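You operate a simulated robot arm through the tools that you are given. There is no shell and no other tool. Be economical: measure what you need, move in short steps, check, and stop when the job is done.

The job below is to be done with a simulated two-armed robot. You get a single attempt, and the scene is never put back.

Task
Pick up the pack of covers from the worktop of the store rack with one hand, pass it to the other hand and put it on the top of the check bench. Set down upright: pack of covers.

It is judged by the outcome, as a careful person would: the job done as asked, and still so three seconds after it is handed in. It fails if anything else is knocked over, pushed out of place, dropped, spilled or broken. A push-on lid holds only when it is set on centred and level and pressed home; a screw cap is set on level and turned clockwise until tight.

Robot
Two 7-joint arms with two-finger grippers on one trunk, on a base that drives. Base frame: it is fixed to the floor where the robot stands at the start and does not move with it; the origin is under the middle of the robot, x ahead of it, y to its left, z up. Readings come in mm, rad, newtons and seconds.
The left shoulder is at the start at [60, 123, 945], the right one opposite. With the tool pointing down near the work surface each hand reaches from about 360 to 800 mm from the robot's upright axis, wherever it stands, measured 20 degrees to its own side. Places, roughly: top of the check bench [-1100, -3000, 900]. Payload 1.47 kg a hand.
The TCP of each hand is the grasp point between the finger pads, 16 mm short of the fingertips. In the tool frame z runs along the fingers and y along their closing line. Largest opening 87 mm; the body of the gripper starts 55 mm behind the TCP.
Orientation is that of the tool frame in the base frame, as a unit quaternion [x, y, z, w]. With the fingers straight down and closing along the base's y, the tool's x points along the base's -x, its y along +y and its z along -z.

Tools
- The arms move only by the tool step_arm. It takes "left_commands", "right_commands" or both (then of equal length, played together; a hand with none holds still); each is a list that holds one entry, the list of rows, each a list of 7 numbers: the shift along the base's x, y, z in mm, then the turn, a rotation vector about the base's x, y, z in rad, then the finger opening in mm, from 0 to 87. In form: [[[dx, dy, dz, rx, ry, rz, grip], ...]]. A call has 1 to 10 rows; each row shifts and turns the commanded pose from where the row before left it. Each row takes 0.2 s and may step no farther than 50 mm and 0.15 rad from the row before; otherwise, or with a gripper value out of range, the whole call is refused. Where a pose cannot be reached the arm comes as near as it can. A force on the tool above 40 N (or 10 N above the force at the start of the call, whichever is more), or a blocked arm, ends the call early, and 0.2 s more pass. The fingers move at their own pace (about 153 mm/s each) and stop on an object; they squeeze with about 28 N. The grip force told is the motor's: it shows also when the fingers shut on nothing. Time passes only in rows, and 0.2 s behind the last, so rows that do not move let the fingers close. It gives the time, the measured TCP pose, the force on the tool (base axes), the opening and the grip force at its end, in the units of the frame above (readings bear some noise), with the torque about the TCP (base axes, N m) and any sound that the robot's microphone picked up.
- Cameras (640 x 400 px; columns grow to the right, rows downward): "scene" is now at [97.6, -1.6, 1514.3]; the picture's right is [-0.01, -1.00, 0.00], its down [-0.62, 0.01, -0.79] and it looks along [0.79, -0.01, -0.62] (base axes); focal length 266 px, centre (320, 200). "left" rides on the left gripper at [73, -12, -90] in its tool frame; the picture's right is [0.16, 0.99, 0.00], its down [-0.72, 0.12, -0.68] and it looks along [-0.67, 0.11, 0.73] (tool axes); focal length 247 px, centre (320, 200). "right" rides on the right gripper at [73, 12, -90] in its tool frame; the picture's right is [-0.16, 0.99, 0.00], its down [-0.72, -0.12, -0.68] and it looks along [-0.67, -0.11, 0.73] (tool axes); focal length 247 px, centre (320, 200). There is no depth. A picture from a camera that has moved, and an enlarged one, comes with that camera's place and axes in the base frame and with its lens.
- capture(camera): a new picture of that camera. The clock stands still meanwhile.
- lift_body(by): slides the trunk up (or, below 0, down) by that many mm; the arms and the scene camera ride with it, the base frame stays. It gives what a move gives, with no picture.
- drive_base(legs): drives the robot by 1 to 6 legs, each [ahead, left, turn to the left] in mm, mm and rad, along the robot's own axes; the way and the turn of a leg run together, so that a leg with both is an arc; at most 1500 mm and 3.142 rad a leg. The arms and the cameras ride along, it lands a little off, and it stops where it bumps. It gives what a move gives.
- turn_head(pan, tilt): turns the head with the scene camera to pan (to the left, within 2.094 rad either way) and tilt (down, from -0.506 to 1.204), counted from straight ahead of the robot. It gives what a move gives.
- inspect(camera, box): a new picture of the part [left, top, right, bottom] of that camera's present view, enlarged. The clock stands still meanwhile.
- sign_off(): hands the job in; it is judged then, once.

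Work in short steps. Places have to be worked out from the pictures, the camera data and where the tool is seen: move nearer, look again, correct. Check each grasp and each placing, and mend what went wrong. You have 120 turns and 92 pictures in all, those below and enlarged ones among them. Open the grippers and draw the arms clear of the work before you hand the job in, unless the task says otherwise; then end with one line.

The tools are called after "Emit:" as a command line: name --argument value ..., lists and objects as JSON in quotes. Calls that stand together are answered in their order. step_arm: Moves the arms, as the interface text tells. Its arguments: {"type":"object","properties":{"left_commands":{"type":"array","items":{"type":"array","items":{"type":"array","items":{"type":"number"}}}},"right_commands":{"type":"array","items":{"type":"array","items":{"type":"array","items":{"type":"number"}}}}},"required":[]} The other tools are called the same way: lift_body (by) slides the trunk up or down; drive_base (legs) drives the base; turn_head (pan, tilt) turns the head that bears the scene camera; capture (camera) takes a picture; inspect (camera, box) takes an enlarged picture of a part of a camera's view; sign_off () hands the job in.

At the start:

```text
clock: 0.0
left_ee_pos: [535.7, 279.3, 1184.3]
left_orientation: [0.0, 1.0, 0.0, -0.001]
left_ft_force: [0.1, 0.6, -0.5]
left_wrist_torque: [0.02, 0.04, 0.02]
left_width: 87.2
left_grasp_force: 0.0
right_ee_pos: [429.5, -178.6, 1197.6]
right_orientation: [0.0, 1.0, 0.001, 0.0]
right_ft_force: [0.3, -0.4, -0.3]
right_wrist_torque: [0.02, -0.01, 0.0]
right_width: 86.9
right_grasp_force: 0.2
trunk travel left (down, up): [-100.0, 130.0]
robot x, y, heading: [0.6, -2.2, 0.004]
head pan, tilt: [-0.012, 0.665]
```

scene: 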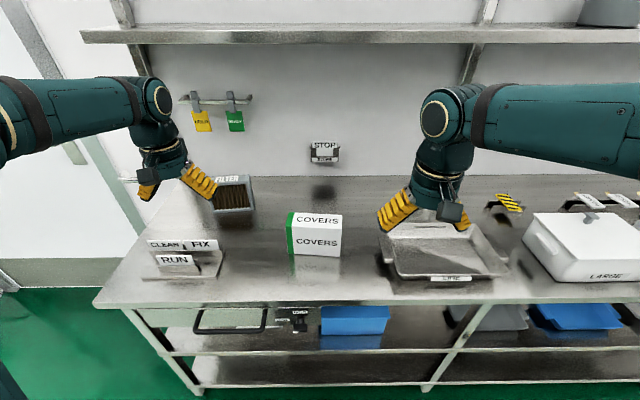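
right: 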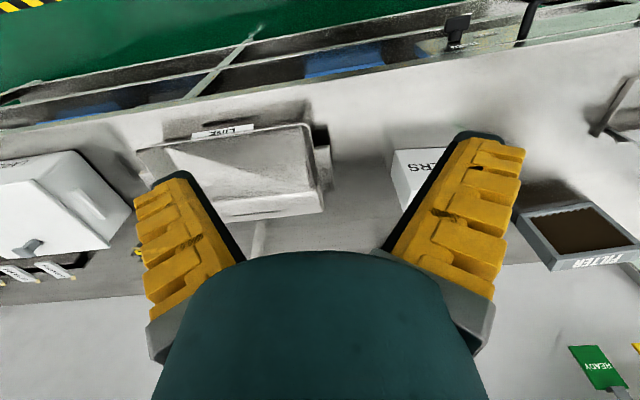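
left: 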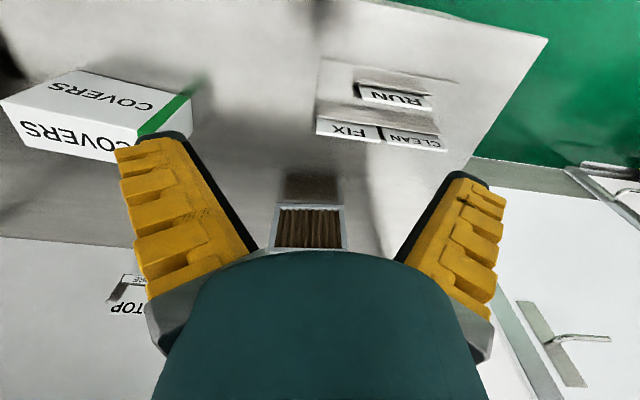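

The pack of covers is a white box near the middle of the worktop. I'll enlarge it to measure it.

Emit:
inspect --camera "scene" --box '[260, 190, 380, 265]'

Emit:
inspect --camera "left" --box '[0, 50, 240, 200]'

```text
5.33 times, centred on (320, 228) of scene
camera zoom: at [97.6, -1.6, 1514.3], right [-0.01, -1.0, 0.0], down [-0.62, 0.01, -0.79], along [0.79, -0.01, -0.62], focal length 1417 px, centre (320, 53)
```

zoom: 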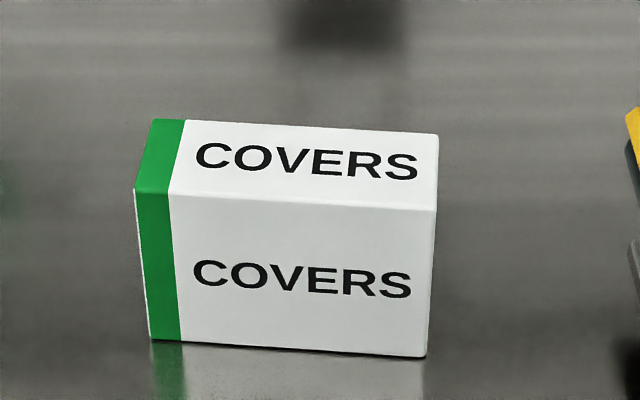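

```text
2.67 times, centred on (120, 125) of left
camera zoom: at [461.5, 266.2, 1274.1], right [-0.16, 0.99, 0.0], down [0.72, 0.12, 0.68], along [0.67, 0.11, -0.73], focal length 659 px, centre (853, 400)
```

zoom: 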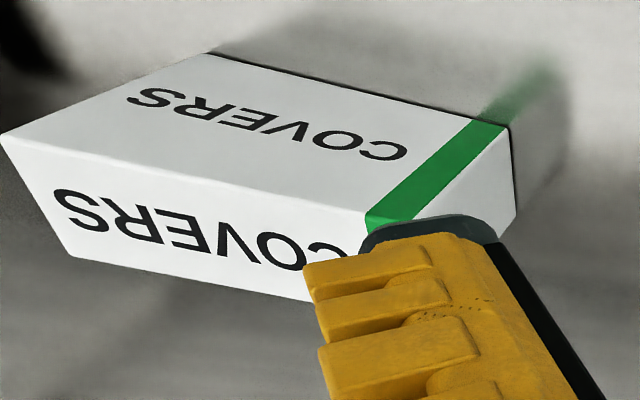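

Triangulating from the two views, the pack is about 157 (y) × 57 (x) × 118 mm. Its centre is near (658, 8), its top at z≈1000, the worktop at z≈882, and it is yawed by -0.09 rad. I'll turn each hand to close along the thin side with the cameras facing outward, so both fit on the pack: left on the +y end, right on the -y end.

Emit:
step_arm --left_commands '[[[0, 0, 0, 0, 0, -0.145, 87], [0, 0, 0, 0, 0, -0.145, 87], [0, 0, 0, 0, 0, -0.145, 87], [0, 0, 0, 0, 0, -0.145, 87], [0, 0, 0, 0, 0, -0.145, 87], [0, 0, 0, 0, 0, -0.145, 87], [0, 0, 0, 0, 0, -0.145, 87], [0, 0, 0, 0, 0, -0.145, 87], [0, 0, 0, 0, 0, -0.145, 87], [0, 0, 0, 0, 0, -0.145, 87]]]' --right_commands '[[[0, -5, 0, 0, 0, 0.148, 87], [0, -5, 0, 0, 0, 0.148, 87], [0, -5, 0, 0, 0, 0.148, 87], [0, -5, 0, 0, 0, 0.148, 87], [0, -5, 0, 0, 0, 0.148, 87], [0, -5, 0, 0, 0, 0.148, 87], [0, -5, 0, 0, 0, 0.148, 87], [0, -5, 0, 0, 0, 0.148, 87], [0, -5, 0, 0, 0, 0.148, 87], [0, -5, 0, 0, 0, 0.148, 87]]]'

```text
clock: 2.2
left_ee_pos: [535.0, 279.5, 1185.0]
left_orientation: [0.664, 0.748, -0.001, 0.0]
left_ft_force: [0.7, 0.2, -0.1]
left_wrist_torque: [0.04, -0.01, -0.01]
left_width: 86.9
left_grasp_force: 0.0
right_ee_pos: [429.1, -230.7, 1198.4]
right_orientation: [-0.675, 0.738, 0.0, 0.0]
right_ft_force: [0.3, 0.3, 0.0]
right_wrist_torque: [0.01, 0.01, -0.02]
right_width: 87.1
right_grasp_force: 0.0
trunk travel left (down, up): [-100.0, 130.0]
robot x, y, heading: [-4.0, 0.0, 0.001]
head pan, tilt: [-0.012, 0.665]
```

Both turned freely. I'll bring the left hand above the +y end of the pack, with the fingertips still above its top.

Emit:
step_arm --left_commands '[[[18, -32, -14, 0, 0, -0.03, 87], [18, -32, -14, 0, 0, -0.03, 87], [18, -32, -14, 0, 0, -0.03, 87], [18, -32, -14, 0, 0, -0.03, 87], [18, -32, -14, 0, 0, -0.03, 87], [18, -32, -14, 0, 0, -0.03, 87], [19, -34, -20, 0, 0, -0.03, 87], [0, 0, 0, 0, 0, 0, 87]]]'

Emit:
capture --camera "left"

Emit:
capture --camera "scene"

```text
clock: 4.0
left_ee_pos: [662.8, 54.0, 1081.9]
left_orientation: [0.739, 0.674, 0.0, 0.0]
left_ft_force: [0.0, 0.5, 0.6]
left_wrist_torque: [-0.04, -0.01, 0.02]
left_width: 87.1
left_grasp_force: 0.1
right_ee_pos: [428.0, -229.4, 1198.4]
right_orientation: [-0.674, 0.739, 0.001, 0.0]
right_ft_force: [-0.8, 0.6, 0.3]
right_wrist_torque: [0.0, -0.05, -0.03]
right_width: 87.0
right_grasp_force: 0.1
trunk travel left (down, up): [-100.0, 130.0]
robot x, y, heading: [-0.7, 0.5, -0.002]
head pan, tilt: [-0.012, 0.665]
```

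```text
86 pictures are left
camera left: at [655.5, 126.3, 1170.5], right [1.0, 0.07, 0.0], down [0.05, -0.73, 0.68], along [0.05, -0.68, -0.73], focal length 247 px, centre (320, 200)
```

left: 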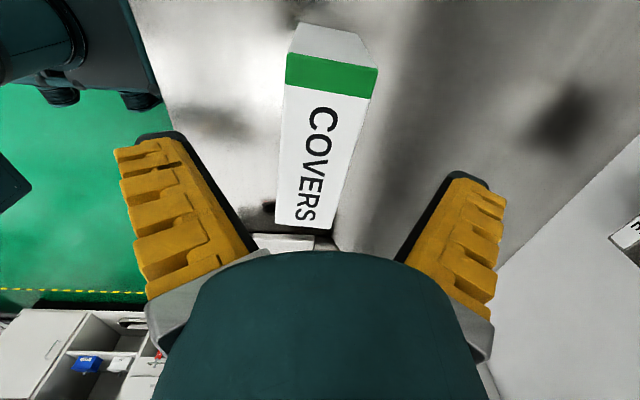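

```text
85 pictures are left
camera scene: at [96.8, -0.9, 1514.4], right [-0.01, -1.0, 0.0], down [-0.62, 0.01, -0.79], along [0.79, -0.01, -0.62], focal length 266 px, centre (320, 200)
```

scene: 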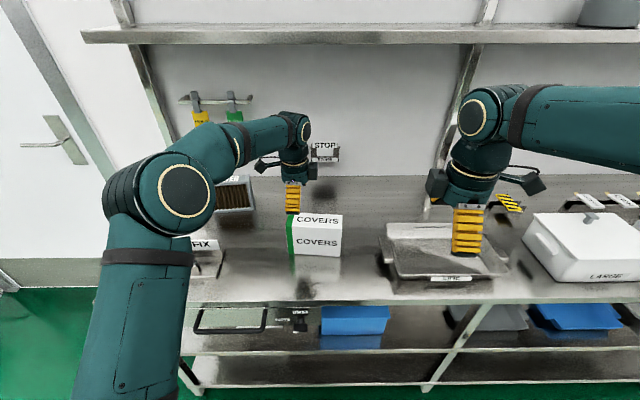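

The left camera agrees with my corner estimates, and the pack centreline at y=54 is x≈663. I'll lower to z≈965 and close.

Emit:
step_arm --left_commands '[[[0, 0, -25, 0, 0, 0, 87], [0, 0, -25, 0, 0, 0, 87], [0, 0, -25, 0, 0, 0, 87], [0, 0, -25, 0, 0, 0, 87], [0, 0, -17, 0, 0, 0, 87], [0, 0, 0, 0, 0, 0, 87], [0, 0, 0, 0, 0, 0, 40], [0, 0, 0, 0, 0, 0, 40], [0, 0, 0, 0, 0, 0, 40]]]'

```text
clock: 6.0
left_ee_pos: [662.5, 54.3, 963.1]
left_orientation: [0.738, 0.675, -0.001, 0.0]
left_ft_force: [0.7, -0.5, 3.7]
left_wrist_torque: [-0.02, -0.23, 0.02]
left_width: 68.1
left_grasp_force: 28.0
right_ee_pos: [428.7, -229.2, 1198.7]
right_orientation: [-0.674, 0.739, 0.0, -0.001]
right_ft_force: [-0.9, 0.0, 0.3]
right_wrist_torque: [-0.03, 0.03, 0.01]
right_width: 87.2
right_grasp_force: 0.0
trunk travel left (down, up): [-100.0, 130.0]
robot x, y, heading: [-1.8, -1.0, -0.006]
head pan, tilt: [-0.012, 0.665]
```

The opening reads 68 mm, more than the ~57 mm I estimated, so I'll look before lifting.

Emit:
inspect --camera "scene" --box '[250, 160, 378, 270]'

Emit:
capture --camera "left"

```text
3.64 times, centred on (314, 215) of scene
camera zoom: at [97.3, -1.6, 1514.3], right [-0.01, -1.0, 0.0], down [-0.62, 0.01, -0.79], along [0.79, -0.01, -0.62], focal length 966 px, centre (342, 146)
```

zoom: 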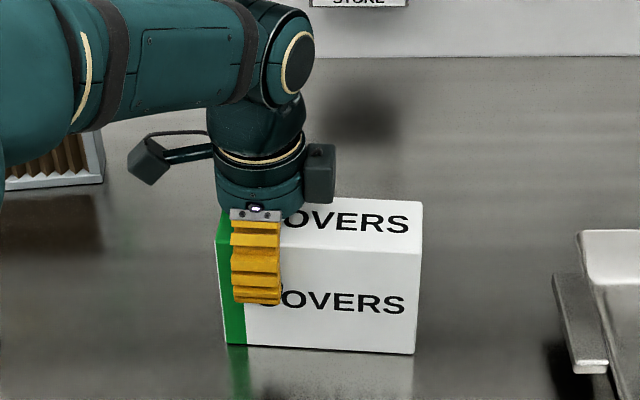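

```text
83 pictures are left
camera left: at [656.1, 124.9, 1052.6], right [1.0, 0.07, 0.0], down [0.05, -0.73, 0.68], along [0.05, -0.68, -0.73], focal length 247 px, centre (320, 200)
```

left: 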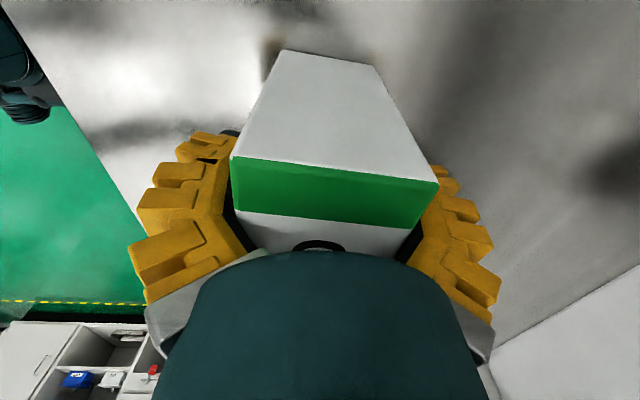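

The grip is firm with fingers on both faces; the hand is square to the pack. I'll lift a little and check that it holds.

Emit:
step_arm --left_commands '[[[0, 0, 5, 0, 0, 0, 40], [0, 0, 10, 0, 0, 0, 40], [0, 0, 15, 0, 0, 0, 40], [0, 0, 20, 0, 0, 0, 40], [0, 0, 0, 0, 0, 0, 40]]]'

Emit:
capture --camera "scene"

Emit:
capture --camera "left"

```text
clock: 7.2
left_ee_pos: [663.2, 52.7, 1012.9]
left_orientation: [0.738, 0.675, 0.0, 0.001]
left_ft_force: [-0.6, -0.3, -2.6]
left_wrist_torque: [0.1, -0.01, 0.03]
left_width: 67.9
left_grasp_force: 27.9
right_ee_pos: [430.1, -230.7, 1197.4]
right_orientation: [-0.674, 0.739, 0.0, 0.0]
right_ft_force: [-0.4, 0.4, 0.3]
right_wrist_torque: [0.02, -0.04, -0.01]
right_width: 87.3
right_grasp_force: 0.0
trunk travel left (down, up): [-100.0, 130.0]
robot x, y, heading: [2.6, 0.4, -0.002]
head pan, tilt: [-0.012, 0.665]
```

```text
82 pictures are left
camera scene: at [98.0, -1.6, 1514.3], right [-0.01, -1.0, 0.0], down [-0.62, 0.01, -0.79], along [0.79, -0.01, -0.62], focal length 266 px, centre (320, 200)
```

scene: 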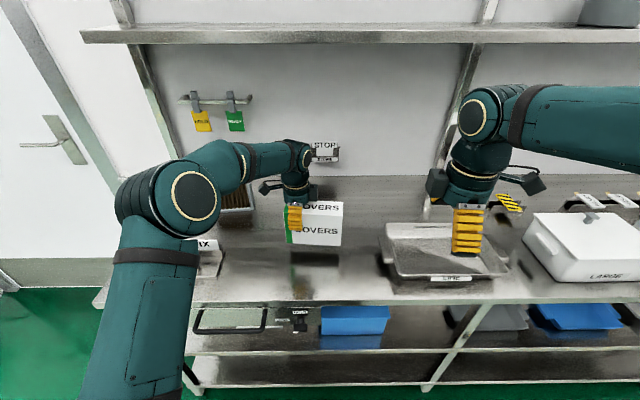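

```text
81 pictures are left
camera left: at [656.7, 125.6, 1102.8], right [1.0, 0.07, 0.0], down [0.05, -0.73, 0.68], along [0.05, -0.68, -0.73], focal length 247 px, centre (320, 200)
```

left: 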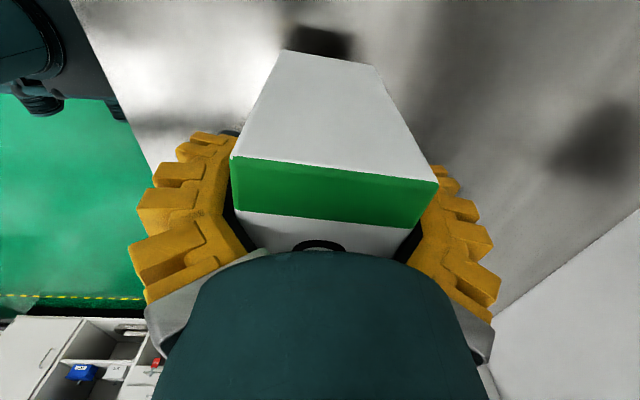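

The pack is held, hanging level, and weighs only about 0.3 kg. Each hand has a block sticking ~57 mm inward, so I'll tilt the right hand 0.5 rad outward about the closing axis and bring it to a standoff by the -y end.

Emit:
step_arm --right_commands '[[[27.6, 16.7, -5, 0.1245, -0.0111, 0, 87], [27.6, 16.7, -5, 0.1245, -0.0111, 0, 87], [27.6, 16.7, -10, 0.1245, -0.0111, 0, 87], [27.6, 16.7, -13, 0.1245, -0.0111, 0, 87], [27.6, 16.7, -13, 0, 0, 0, 87], [27.6, 16.7, -13, 0, 0, 0, 87], [27.6, 16.7, -13, 0, 0, 0, 87], [27.6, 16.7, -13, 0, 0, 0, 87], [0, 0, 0, 0, 0, 0, 87]]]'

Emit:
capture --camera "right"

Emit:
capture --camera "scene"

```text
clock: 9.2
left_ee_pos: [662.2, 52.5, 1015.0]
left_orientation: [0.739, 0.674, 0.0, -0.001]
left_ft_force: [-0.3, 0.1, -2.9]
left_wrist_torque: [0.12, 0.01, -0.02]
left_width: 67.7
left_grasp_force: 28.0
right_ee_pos: [650.3, -97.4, 1114.2]
right_orientation: [-0.654, 0.715, 0.166, 0.182]
right_ft_force: [-1.5, 0.8, 0.1]
right_wrist_torque: [0.03, 0.0, 0.01]
right_width: 86.6
right_grasp_force: 0.1
trunk travel left (down, up): [-100.0, 130.0]
robot x, y, heading: [0.1, -2.4, -0.001]
head pan, tilt: [-0.012, 0.665]
```

```text
80 pictures are left
camera right: at [628.1, -201.6, 1156.7], right [-0.97, 0.23, 0.08], down [0.14, 0.3, 0.94], along [0.19, 0.93, -0.32], focal length 247 px, centre (320, 200)
```

right: 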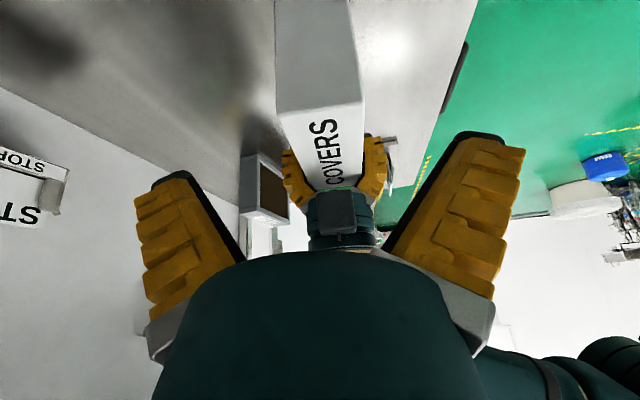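

```text
79 pictures are left
camera scene: at [97.0, -1.8, 1514.4], right [-0.01, -1.0, 0.0], down [-0.62, 0.01, -0.79], along [0.79, -0.01, -0.62], focal length 266 px, centre (320, 200)
```

scene: 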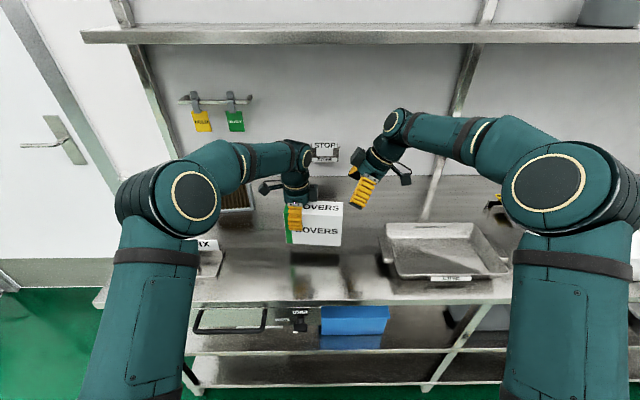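

The right camera puts the -y end's top midpoint at about (650, -71), in line with the tool. I'll slide in along the tool axis with the fingers open.

Emit:
step_arm --right_commands '[[[0.6, 10.9, -19.4, 0, 0, 0, 87], [0.6, 10.9, -19.4, 0, 0, 0, 87], [0.6, 10.9, -19.4, 0, 0, 0, 87], [0.6, 10.9, -19.4, 0, 0, 0, 87], [0.6, 10.9, -19.4, 0, 0, 0, 87], [0, 0, 0, 0, 0, 0, 87]]]'

Emit:
capture --camera "right"

Emit:
inspect --camera "scene" --box '[250, 130, 410, 250]'

```text
clock: 10.6
left_ee_pos: [662.1, 55.2, 1012.6]
left_orientation: [0.737, 0.675, 0.001, -0.002]
left_ft_force: [-0.7, 9.4, -12.7]
left_wrist_torque: [1.05, -0.24, -0.29]
left_width: 67.5
left_grasp_force: 28.8
right_ee_pos: [652.7, -42.5, 1017.8]
right_orientation: [-0.653, 0.716, 0.166, 0.183]
right_ft_force: [1.1, -9.8, 10.6]
right_wrist_torque: [0.05, 0.06, 0.13]
right_width: 88.9
right_grasp_force: 0.6
trunk travel left (down, up): [-100.0, 130.0]
robot x, y, heading: [-0.7, 1.9, 0.003]
head pan, tilt: [-0.012, 0.665]
```

```text
78 pictures are left
camera right: at [631.6, -147.9, 1060.5], right [-0.97, 0.23, 0.07], down [0.14, 0.3, 0.94], along [0.19, 0.93, -0.32], focal length 247 px, centre (320, 200)
```

right: 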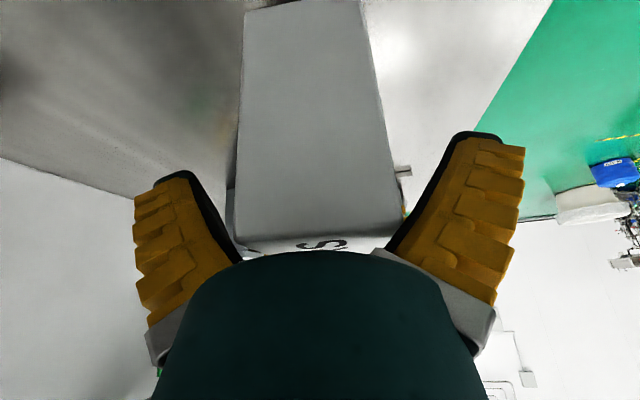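

```text
3.33 times, centred on (330, 190) of scene
camera zoom: at [97.5, -1.8, 1514.3], right [-0.01, -1.0, 0.0], down [-0.62, 0.01, -0.79], along [0.79, -0.01, -0.62], focal length 886 px, centre (287, 233)
```

zoom: 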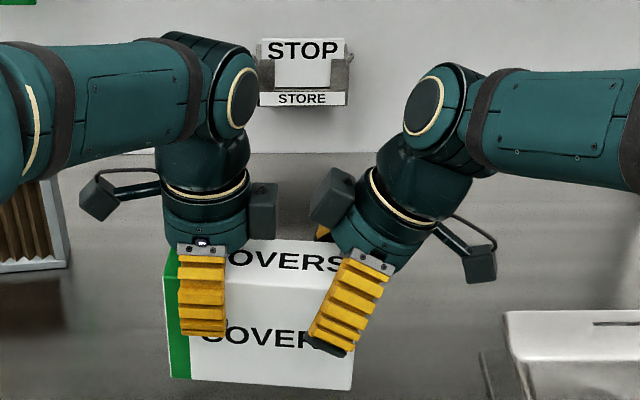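

The right palm is pressing on the pack's edge (about 14 N along the tool axis). I'll back off 14 mm along that axis and check the forces.

Emit:
step_arm --right_commands '[[[-0.3, -3.4, 6.1, 0, 0, 0, 87], [-0.3, -3.4, 6.1, 0, 0, 0, 87], [0, 0, 0, 0, 0, 0, 87]]]'

Emit:
capture --camera "right"

Emit:
capture --camera "left"

Emit:
inspect --camera "scene" --box '[250, 130, 410, 250]'

```text
clock: 11.4
left_ee_pos: [662.7, 53.9, 1014.6]
left_orientation: [0.737, 0.676, -0.001, 0.001]
left_ft_force: [-0.3, -0.2, -1.4]
left_wrist_torque: [0.08, -0.02, 0.02]
left_width: 67.6
left_grasp_force: 28.8
right_ee_pos: [652.7, -47.3, 1028.1]
right_orientation: [-0.654, 0.715, 0.168, 0.182]
right_ft_force: [0.9, 0.2, 0.4]
right_wrist_torque: [0.0, 0.01, 0.04]
right_width: 86.8
right_grasp_force: 0.2
trunk travel left (down, up): [-100.0, 130.0]
robot x, y, heading: [0.8, 0.3, -0.004]
head pan, tilt: [-0.012, 0.665]
```

```text
76 pictures are left
camera right: at [630.7, -152.8, 1071.3], right [-0.97, 0.23, 0.08], down [0.14, 0.3, 0.94], along [0.19, 0.93, -0.32], focal length 247 px, centre (320, 200)
```

right: 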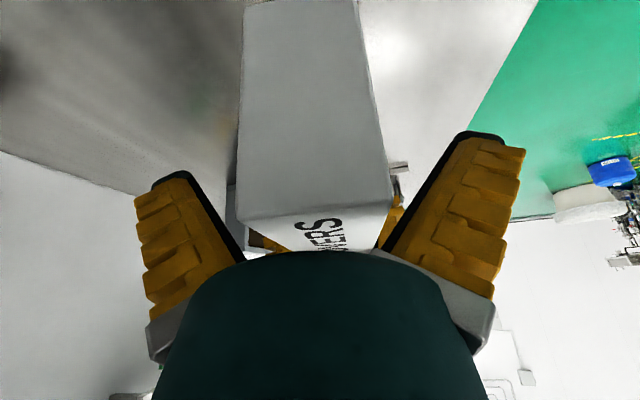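

```text
75 pictures are left
camera left: at [656.6, 125.3, 1103.0], right [1.0, 0.07, 0.0], down [0.05, -0.73, 0.68], along [0.05, -0.68, -0.73], focal length 247 px, centre (320, 200)
```

left: 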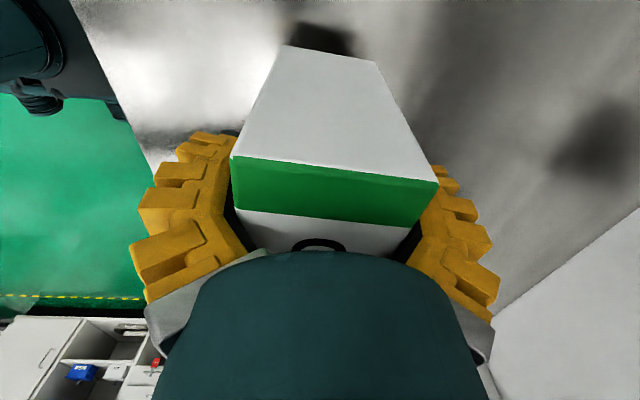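

```text
3.33 times, centred on (330, 190) of scene
camera zoom: at [97.8, -1.6, 1514.3], right [-0.01, -1.0, 0.0], down [-0.62, 0.01, -0.79], along [0.79, -0.01, -0.62], focal length 886 px, centre (287, 233)
```

zoom: 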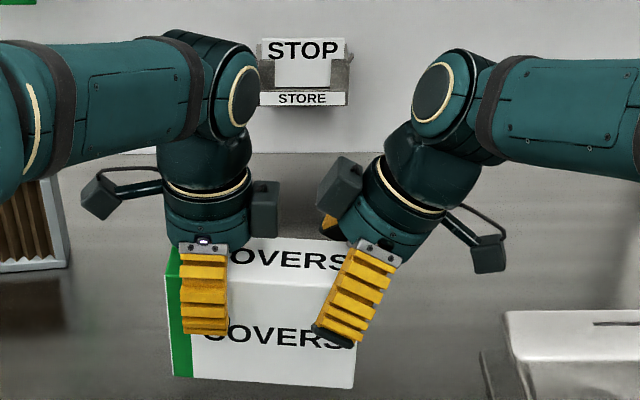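

Forces are back to zero and the pack sits between the right fingers. Now I'll close the right hand.

Emit:
step_arm --right_commands '[[[0, 0, 0, 0, 0, 0, 75], [0, 0, 0, 0, 0, 0, 68], [0, 0, 0, 0, 0, 0, 40], [0, 0, 0, 0, 0, 0, 40], [0, 0, 0, 0, 0, 0, 40]]]'

Emit:
capture --camera "right"

```text
clock: 12.6
left_ee_pos: [663.0, 54.3, 1014.0]
left_orientation: [0.739, 0.674, 0.0, 0.0]
left_ft_force: [-11.0, -3.7, 1.5]
left_wrist_torque: [-0.05, -0.07, -0.63]
left_width: 66.9
left_grasp_force: 27.7
right_ee_pos: [652.8, -48.1, 1028.8]
right_orientation: [-0.653, 0.715, 0.167, 0.183]
right_ft_force: [10.8, 2.9, -1.4]
right_wrist_torque: [-0.17, -0.11, -0.45]
right_width: 67.1
right_grasp_force: 27.7
trunk travel left (down, up): [-100.0, 130.0]
robot x, y, heading: [0.6, 1.1, 0.005]
head pan, tilt: [-0.012, 0.665]
```

```text
73 pictures are left
camera right: at [631.1, -153.2, 1071.6], right [-0.97, 0.23, 0.08], down [0.14, 0.3, 0.94], along [0.19, 0.93, -0.32], focal length 247 px, centre (320, 200)
```

right: 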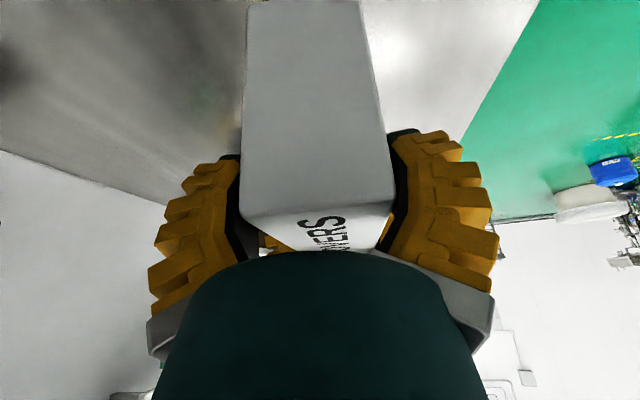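

Both hands grip at about 67 mm, with an 11 N side load between them. I'll shift the right hand a few mm in +x to relieve it.

Emit:
step_arm --right_commands '[[[2, 0.5, 0, 0, 0, 0, 40], [1.5, 0.5, 0, 0, 0, 0, 40], [0, 0, 0, 0, 0, 0, 40]]]'

```text
clock: 13.4
left_ee_pos: [663.9, 53.5, 1013.6]
left_orientation: [0.736, 0.677, 0.002, 0.001]
left_ft_force: [12.1, -0.2, -5.1]
left_wrist_torque: [0.56, 0.8, 1.06]
left_width: 66.9
left_grasp_force: 27.4
right_ee_pos: [654.0, -47.2, 1028.1]
right_orientation: [-0.655, 0.715, 0.167, 0.181]
right_ft_force: [-13.2, -0.9, 2.7]
right_wrist_torque: [-0.12, -0.68, 0.32]
right_width: 66.7
right_grasp_force: 27.8
trunk travel left (down, up): [-100.0, 130.0]
robot x, y, heading: [1.2, -1.2, -0.001]
head pan, tilt: [-0.012, 0.665]
```

That overshot, so I'll go back about half.

Emit:
step_arm --right_commands '[[[-1.8, 0, 0, 0, 0, 0, 40], [0, 0, 0, 0, 0, 0, 40]]]'

```text
clock: 14.0
left_ee_pos: [663.4, 54.4, 1013.9]
left_orientation: [0.738, 0.675, -0.001, 0.0]
left_ft_force: [8.7, 1.7, -4.2]
left_wrist_torque: [0.42, -0.08, 0.55]
left_width: 67.0
left_grasp_force: 27.8
right_ee_pos: [653.8, -47.6, 1028.3]
right_orientation: [-0.653, 0.715, 0.168, 0.182]
right_ft_force: [-8.7, -2.0, 2.2]
right_wrist_torque: [-0.11, 0.18, 0.32]
right_width: 66.2
right_grasp_force: 28.0
trunk travel left (down, up): [-100.0, 130.0]
robot x, y, heading: [1.5, 1.6, -0.002]
head pan, tilt: [-0.012, 0.665]
```

The remaining load is small. I'll open the left hand while the right holds, then check.

Emit:
step_arm --left_commands '[[[0, 0, 0, 0, 0, 0, 70], [0, 0, 0, 0, 0, 0, 80], [0, 0, 0, 0, 0, 0, 87], [0, 0, 0, 0, 0, 0, 87]]]'

Emit:
inspect --camera "scene" --box '[250, 130, 410, 250]'

Emit:
capture --camera "left"

```text
clock: 15.0
left_ee_pos: [663.6, 53.6, 1014.6]
left_orientation: [0.738, 0.674, 0.0, 0.0]
left_ft_force: [-0.2, -1.1, 2.1]
left_wrist_torque: [0.04, 0.01, 0.03]
left_width: 87.8
left_grasp_force: 0.0
right_ee_pos: [653.8, -46.1, 1027.7]
right_orientation: [-0.653, 0.715, 0.168, 0.182]
right_ft_force: [-0.6, 1.1, -2.5]
right_wrist_torque: [-0.4, 0.07, 0.06]
right_width: 66.3
right_grasp_force: 28.1
trunk travel left (down, up): [-100.0, 130.0]
robot x, y, heading: [2.3, 2.0, 0.003]
head pan, tilt: [-0.012, 0.665]
```

```text
3.33 times, centred on (330, 190) of scene
camera zoom: at [97.8, -1.6, 1514.3], right [-0.01, -1.0, 0.0], down [-0.62, 0.01, -0.79], along [0.79, -0.01, -0.62], focal length 886 px, centre (287, 233)
```

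zoom: 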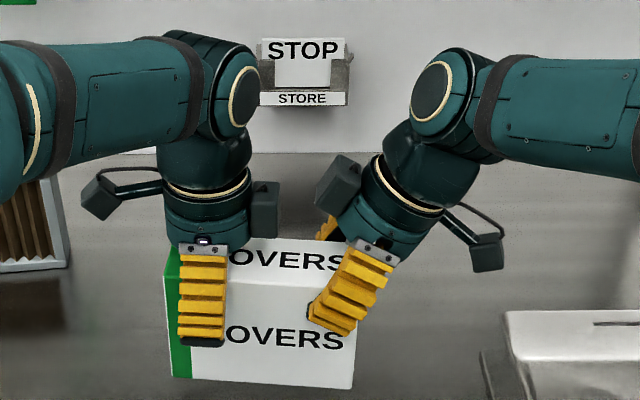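

```text
71 pictures are left
camera left: at [656.5, 125.3, 1102.8], right [1.0, 0.07, 0.0], down [0.05, -0.73, 0.68], along [0.05, -0.68, -0.73], focal length 247 px, centre (320, 200)
```

left: 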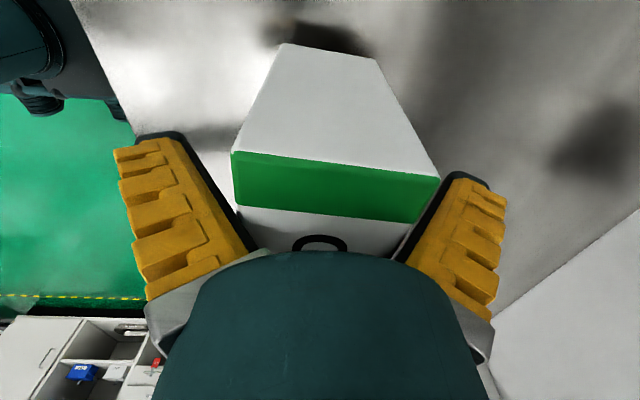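

The right hand carries the pack without slipping. I'll raise the left hand straight up and clear.

Emit:
step_arm --left_commands '[[[0, 0, 10, 0, 0, 0, 87], [0, 0, 15, 0, 0, 0, 87], [0, 0, 20, 0, 0, 0, 87], [0, 0, 25, 0, 0, 0, 87], [0, 0, 30, 0, 0, 0, 87], [0, 20, 30, 0, 0, 0, 87], [-20, 35, 20, 0, 0, 0, 87], [-20, 40, 0, 0, 0, 0, 87]]]'

Emit:
inspect --camera "scene" --box '[220, 100, 420, 260]'

Emit:
capture --camera "right"

```text
clock: 16.8
left_ee_pos: [620.9, 148.3, 1164.6]
left_orientation: [0.738, 0.675, 0.0, 0.001]
left_ft_force: [-0.6, -0.1, -0.4]
left_wrist_torque: [0.0, 0.03, 0.02]
left_width: 87.1
left_grasp_force: 0.0
right_ee_pos: [654.0, -46.0, 1029.3]
right_orientation: [-0.653, 0.716, 0.166, 0.182]
right_ft_force: [0.7, 0.0, 0.2]
right_wrist_torque: [-0.14, -0.01, -0.01]
right_width: 65.9
right_grasp_force: 28.1
trunk travel left (down, up): [-100.0, 130.0]
robot x, y, heading: [0.2, 0.7, 0.002]
head pan, tilt: [-0.012, 0.665]
```

```text
2.50 times, centred on (320, 180) of scene
camera zoom: at [97.3, -0.5, 1514.3], right [-0.01, -1.0, 0.0], down [-0.62, 0.01, -0.79], along [0.79, -0.01, -0.62], focal length 664 px, centre (320, 250)
```

zoom: 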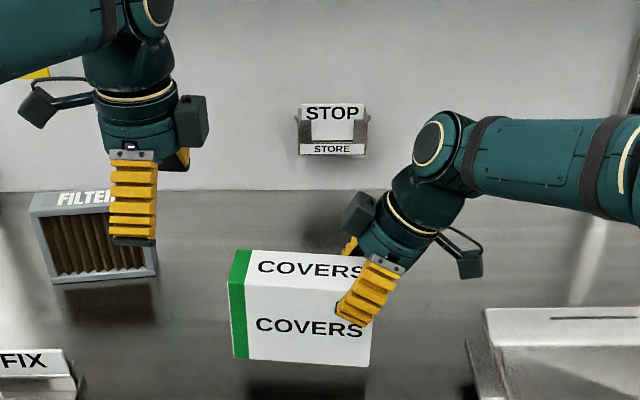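

```text
69 pictures are left
camera right: at [632.1, -151.1, 1072.0], right [-0.97, 0.23, 0.08], down [0.14, 0.3, 0.94], along [0.19, 0.93, -0.32], focal length 247 px, centre (320, 200)
```

right: 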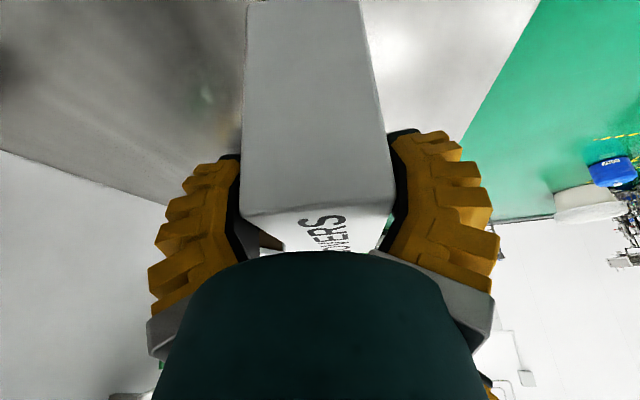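

The handover worked and the pack is level in the right hand. I'll lift it, draw both arms in towards the body, then look around for the check bench.

Emit:
step_arm --right_commands '[[[0, 0, 15, 0, 0, 0, 40], [0, 0, 25, 0, 0, 0, 40], [0, 0, 25, 0, 0, 0, 40], [0, 0, 25, 0, 0, 0, 40], [-25, -10, 10, 0, 0, 0, 40], [-30, -15, 0, 0, 0, 0, 40], [-30, -15, 0, 0, 0, 0, 40], [-30, -15, 0, 0, 0, 0, 40], [-30, -15, 0, 0, 0, 0, 40], [-20, -10, 0, 0, 0, 0, 40]]]' --left_commands '[[[0, 20, 5, 0, 0, 0, 87], [0, 20, 5, 0, 0, 0, 87], [0, 20, 5, 0, 0, 0, 87], [-10, 20, 5, 0, 0, 0, 87], [-20, 10, 0, 0, 0, 0, 87], [-20, 10, 0, 0, 0, 0, 87], [-20, 10, 0, 0, 0, 0, 87], [-20, 10, 0, 0, 0, 0, 87], [-20, 10, 0, 0, 0, 0, 87], [-20, 0, 0, 0, 0, 0, 87]]]'

Emit:
turn_head --pan -2.09 --tilt 0.45

Emit:
capture --camera "scene"

Emit:
capture --camera "right"

```text
clock: 19.0
left_ee_pos: [492.2, 278.6, 1185.0]
left_orientation: [0.737, 0.675, 0.0, 0.0]
left_ft_force: [-0.1, 0.0, 0.0]
left_wrist_torque: [-0.04, 0.0, -0.01]
left_width: 87.0
left_grasp_force: 0.0
right_ee_pos: [488.6, -128.3, 1129.4]
right_orientation: [-0.653, 0.715, 0.167, 0.182]
right_ft_force: [-0.3, 0.5, -2.4]
right_wrist_torque: [-0.14, 0.03, -0.02]
right_width: 65.8
right_grasp_force: 28.2
trunk travel left (down, up): [-100.0, 130.0]
robot x, y, heading: [0.9, 0.5, 0.001]
head pan, tilt: [-0.012, 0.665]
```

```text
clock: 21.0
left_ee_pos: [492.8, 278.2, 1184.8]
left_orientation: [0.737, 0.676, 0.0, 0.001]
left_ft_force: [0.2, -0.4, -0.2]
left_wrist_torque: [0.02, 0.0, -0.01]
left_width: 87.0
left_grasp_force: 0.0
right_ee_pos: [489.4, -127.9, 1128.6]
right_orientation: [-0.654, 0.715, 0.167, 0.182]
right_ft_force: [-1.0, 0.1, -1.6]
right_wrist_torque: [-0.13, 0.0, -0.02]
right_width: 66.0
right_grasp_force: 28.0
trunk travel left (down, up): [-100.0, 130.0]
robot x, y, heading: [1.2, -2.5, 0.001]
head pan, tilt: [-2.089, 0.45]
```

```text
68 pictures are left
camera scene: at [-34.0, -80.4, 1533.5], right [-0.87, 0.49, 0.0], down [0.22, 0.38, -0.9], along [-0.45, -0.78, -0.44], focal length 266 px, centre (320, 200)
```

scene: 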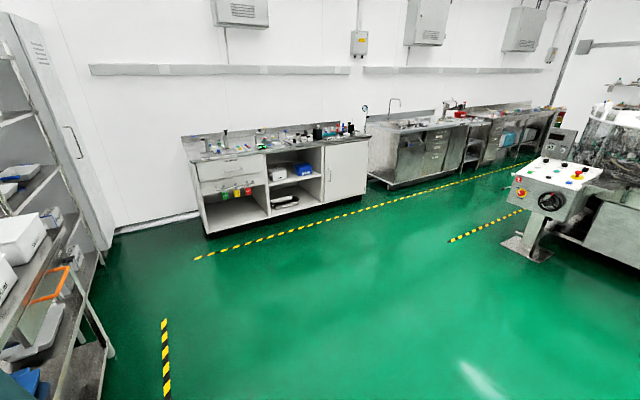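

```text
67 pictures are left
camera right: at [467.9, -232.7, 1171.9], right [-0.97, 0.23, 0.08], down [0.14, 0.3, 0.94], along [0.19, 0.93, -0.32], focal length 247 px, centre (320, 200)
```

right: 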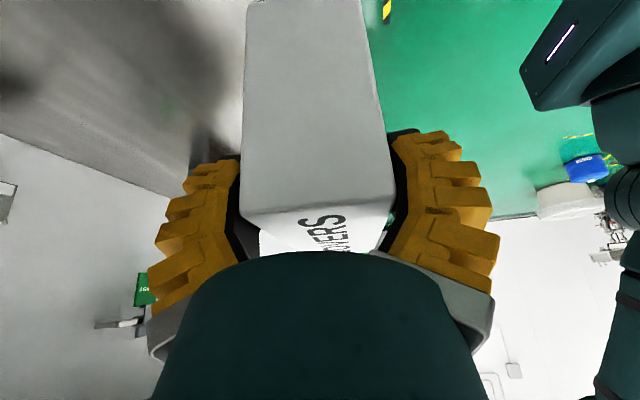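

Projecting the given place, the check bench is the white cabinet bench at column ~276. I'll enlarge its top.

Emit:
inspect --camera "scene" --box '[170, 95, 390, 235]'

```text
2.86 times, centred on (280, 165) of scene
camera zoom: at [-34.0, -80.4, 1533.5], right [-0.87, 0.49, 0.0], down [0.22, 0.38, -0.9], along [-0.45, -0.78, -0.44], focal length 759 px, centre (434, 300)
```

zoom: 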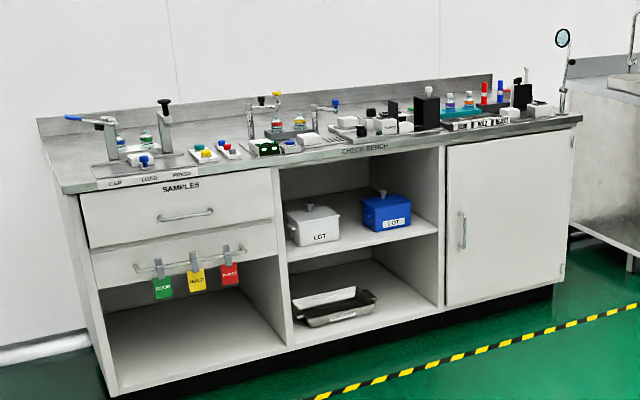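

The bench top is crowded, so I need a closer look. I'll back off the rack, turn right to face the bench, and drive partway.

Emit:
drive_base --legs '[[-700, 0, 0], [0, 0, -1.5708], [900, 0, 0]]'

Emit:
turn_head --pan -0.2 --tilt 0.4

Emit:
capture --camera "scene"

Emit:
capture --camera "right"

```text
clock: 33.0
left_ee_pos: [-407.9, -1385.5, 1183.2]
left_orientation: [0.999, -0.038, 0.0, 0.0]
left_ft_force: [-0.4, 0.0, 0.1]
left_wrist_torque: [-0.01, 0.03, 0.0]
left_width: 87.1
left_grasp_force: 0.0
right_ee_pos: [-814.6, -1385.6, 1129.3]
right_orientation: [0.038, 0.968, -0.009, 0.248]
right_ft_force: [-0.1, 0.3, -2.3]
right_wrist_torque: [0.03, 0.11, -0.01]
right_width: 65.5
right_grasp_force: 28.3
trunk travel left (down, up): [-100.0, 130.0]
robot x, y, heading: [-693.0, -895.6, -1.553]
head pan, tilt: [-2.089, 0.45]
```

```text
clock: 34.8
left_ee_pos: [-407.4, -1384.0, 1184.0]
left_orientation: [0.999, -0.038, 0.001, 0.0]
left_ft_force: [-0.2, 0.1, -0.3]
left_wrist_torque: [0.0, 0.01, 0.01]
left_width: 86.9
left_grasp_force: 0.1
right_ee_pos: [-814.4, -1385.4, 1128.3]
right_orientation: [0.038, 0.968, -0.009, 0.247]
right_ft_force: [0.0, -0.4, -2.0]
right_wrist_torque: [0.03, 0.08, 0.03]
right_width: 65.5
right_grasp_force: 28.1
trunk travel left (down, up): [-100.0, 130.0]
robot x, y, heading: [-690.7, -892.8, -1.557]
head pan, tilt: [-0.201, 0.4]
```

```text
65 pictures are left
camera scene: at [-709.0, -997.0, 1538.1], right [-0.98, 0.19, 0.0], down [0.07, 0.38, -0.92], along [-0.17, -0.9, -0.39], focal length 266 px, centre (320, 200)
```

scene: 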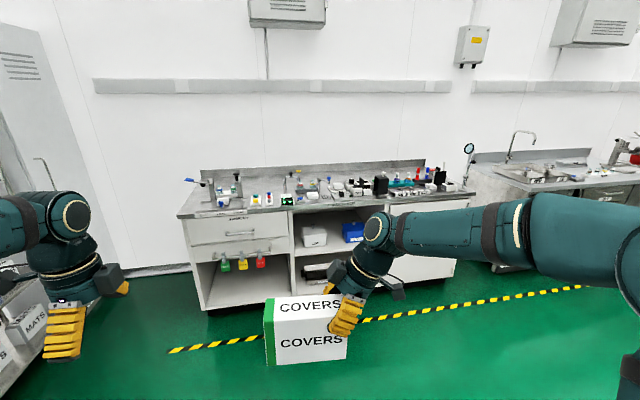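

```text
64 pictures are left
camera right: at [-920.2, -1366.0, 1171.9], right [0.21, 0.97, 0.08], down [0.3, -0.14, 0.94], along [0.93, -0.18, -0.32], focal length 247 px, centre (320, 200)
```

right: 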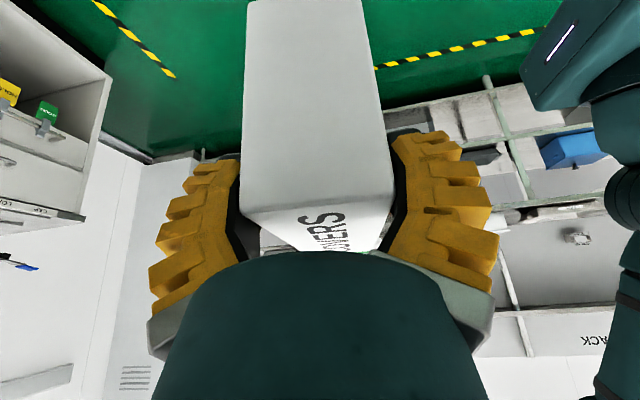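

I'll enlarge the bench top to find free space.

Emit:
inspect --camera "scene" --box '[170, 145, 330, 225]'

Emit:
inspect --camera "scene" --box '[320, 130, 480, 210]'

```text
4.00 times, centred on (250, 185) of scene
camera zoom: at [-709.0, -997.0, 1538.1], right [-0.98, 0.19, 0.0], down [0.07, 0.38, -0.92], along [-0.17, -0.9, -0.39], focal length 1063 px, centre (600, 260)
```

zoom: 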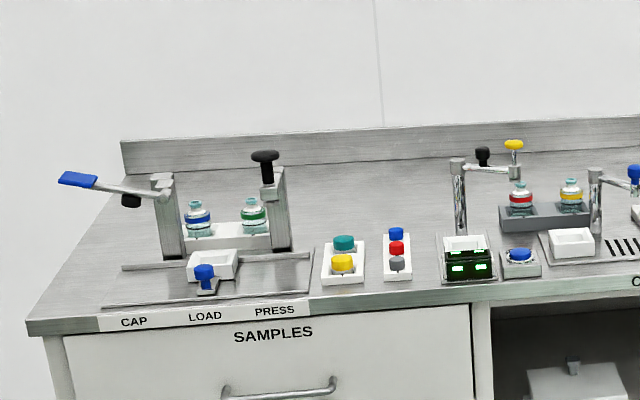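

```text
4.00 times, centred on (400, 170) of scene
camera zoom: at [-709.0, -997.0, 1538.1], right [-0.98, 0.19, 0.0], down [0.07, 0.38, -0.92], along [-0.17, -0.9, -0.39], focal length 1063 px, centre (0, 320)
```

zoom: 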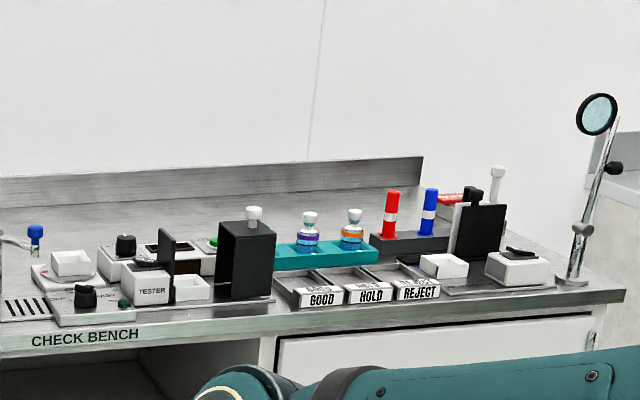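

There is free space behind the two small trays of caps, between the capping station and the first dispenser, roughly x≈-640, y≈-2650 to -3000. I'll turn the right hand so the pack points ahead with the hand leaning back towards the robot, then drive closer.

Emit:
step_arm --right_commands '[[[0, 0, 0, 0, 0, -0.148, 40], [0, 0, 0, 0, 0, -0.148, 40], [0, 0, 0, 0, 0, -0.148, 40], [0, 0, 0, 0, 0, -0.148, 40], [0, 0, 0, 0, 0, -0.148, 40], [0, 0, 0, 0, 0, -0.148, 40], [0, 0, 0, 0, 0, -0.148, 40], [0, 0, 0, 0, 0, -0.148, 40], [0, 0, 0, 0, 0, -0.148, 40], [0, 0, 0, 0, 0, -0.148, 40]]]'

Emit:
drive_base --legs '[[0, 250, -0.014], [650, 0, 0]]'

Emit:
turn_head --pan -0.1 --tilt 0.55

Emit:
capture --camera "scene"

Emit:
capture --camera "right"

```text
clock: 37.0
left_ee_pos: [-407.2, -1384.4, 1184.4]
left_orientation: [0.999, -0.038, 0.0, 0.0]
left_ft_force: [0.0, -0.5, 0.0]
left_wrist_torque: [-0.01, -0.03, -0.01]
left_width: 87.3
left_grasp_force: 0.1
right_ee_pos: [-814.7, -1386.1, 1129.0]
right_orientation: [0.681, 0.689, -0.174, 0.177]
right_ft_force: [0.4, 0.2, -3.3]
right_wrist_torque: [0.12, 0.0, 0.01]
right_width: 65.2
right_grasp_force: 27.9
trunk travel left (down, up): [-100.0, 130.0]
robot x, y, heading: [-689.9, -896.8, -1.555]
head pan, tilt: [-0.201, 0.4]
```

```text
clock: 43.0
left_ee_pos: [-162.4, -2034.0, 1183.6]
left_orientation: [0.999, -0.044, 0.0, 0.0]
left_ft_force: [0.1, 0.2, 0.0]
left_wrist_torque: [0.02, 0.01, -0.01]
left_width: 87.0
left_grasp_force: 0.0
right_ee_pos: [-568.7, -2028.9, 1129.4]
right_orientation: [0.685, 0.685, -0.175, 0.174]
right_ft_force: [0.1, -0.9, -2.2]
right_wrist_torque: [0.15, 0.05, 0.0]
right_width: 65.2
right_grasp_force: 27.6
trunk travel left (down, up): [-100.0, 130.0]
robot x, y, heading: [-436.3, -1542.7, -1.568]
head pan, tilt: [-0.201, 0.4]
```

```text
clock: 43.7
left_ee_pos: [-161.9, -2032.6, 1183.4]
left_orientation: [0.999, -0.044, 0.0, 0.0]
left_ft_force: [0.0, -0.8, -0.5]
left_wrist_torque: [0.0, -0.01, 0.0]
left_width: 86.8
left_grasp_force: 0.0
right_ee_pos: [-569.3, -2028.0, 1127.9]
right_orientation: [0.685, 0.686, -0.174, 0.175]
right_ft_force: [-0.6, 0.2, -2.1]
right_wrist_torque: [0.17, 0.0, 0.02]
right_width: 65.0
right_grasp_force: 28.3
trunk travel left (down, up): [-100.0, 130.0]
robot x, y, heading: [-437.1, -1541.2, -1.566]
head pan, tilt: [-0.099, 0.55]
```

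```text
61 pictures are left
camera scene: at [-448.2, -1639.7, 1524.5], right [-0.99, 0.1, 0.0], down [0.05, 0.52, -0.85], along [-0.09, -0.85, -0.52], focal length 266 px, centre (320, 200)
```

scene: 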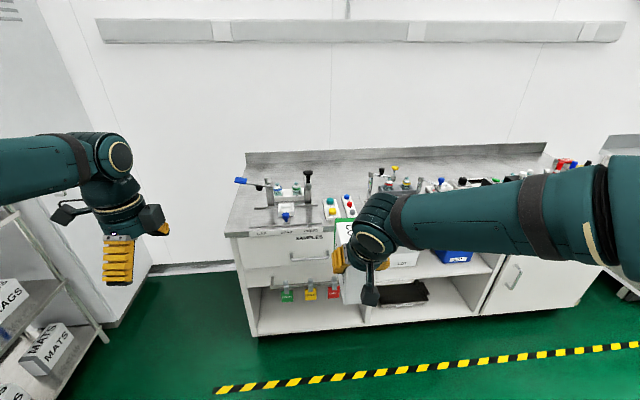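

```text
60 pictures are left
camera right: at [-557.3, -1921.3, 1172.1], right [0.99, -0.14, 0.08], down [-0.12, -0.31, 0.94], along [-0.11, -0.94, -0.32], focal length 247 px, centre (320, 200)
```

right: 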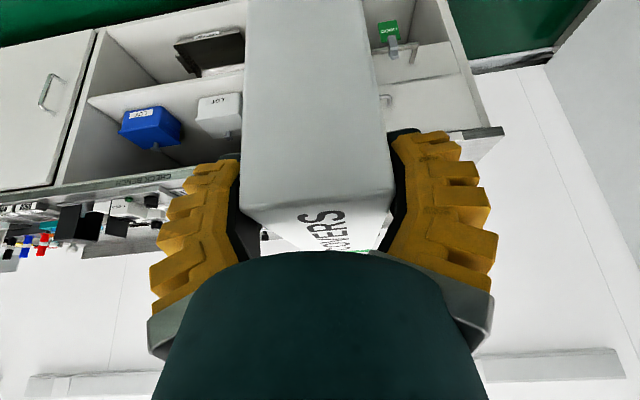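

I'll enlarge the bench top from here to triangulate heights and the free spot.

Emit:
inspect --camera "scene" --box '[220, 140, 380, 240]'

Emit:
inspect --camera "scene" --box '[320, 140, 400, 190]'

```text
4.00 times, centred on (300, 190) of scene
camera zoom: at [-448.2, -1639.7, 1524.5], right [-0.99, 0.1, 0.0], down [0.05, 0.52, -0.85], along [-0.09, -0.85, -0.52], focal length 1063 px, centre (400, 240)
```

zoom: 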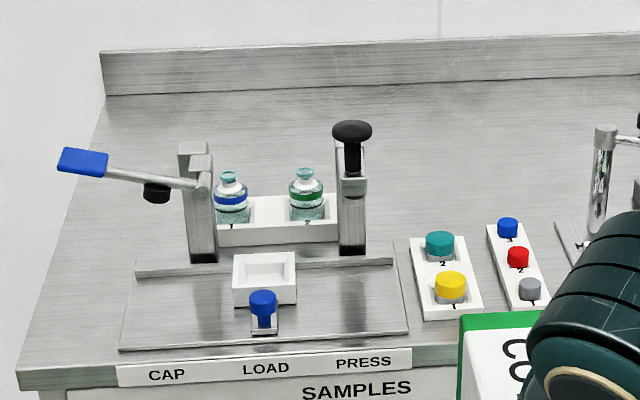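

```text
8.00 times, centred on (360, 165) of scene
camera zoom: at [-448.2, -1639.7, 1524.5], right [-0.99, 0.1, 0.0], down [0.05, 0.52, -0.85], along [-0.09, -0.85, -0.52], focal length 2126 px, centre (0, 480)
```

zoom: 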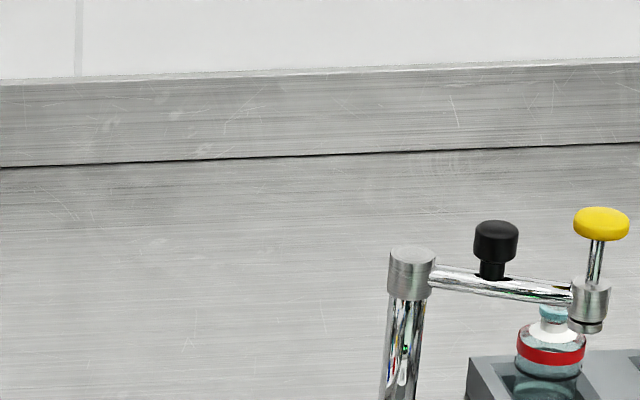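

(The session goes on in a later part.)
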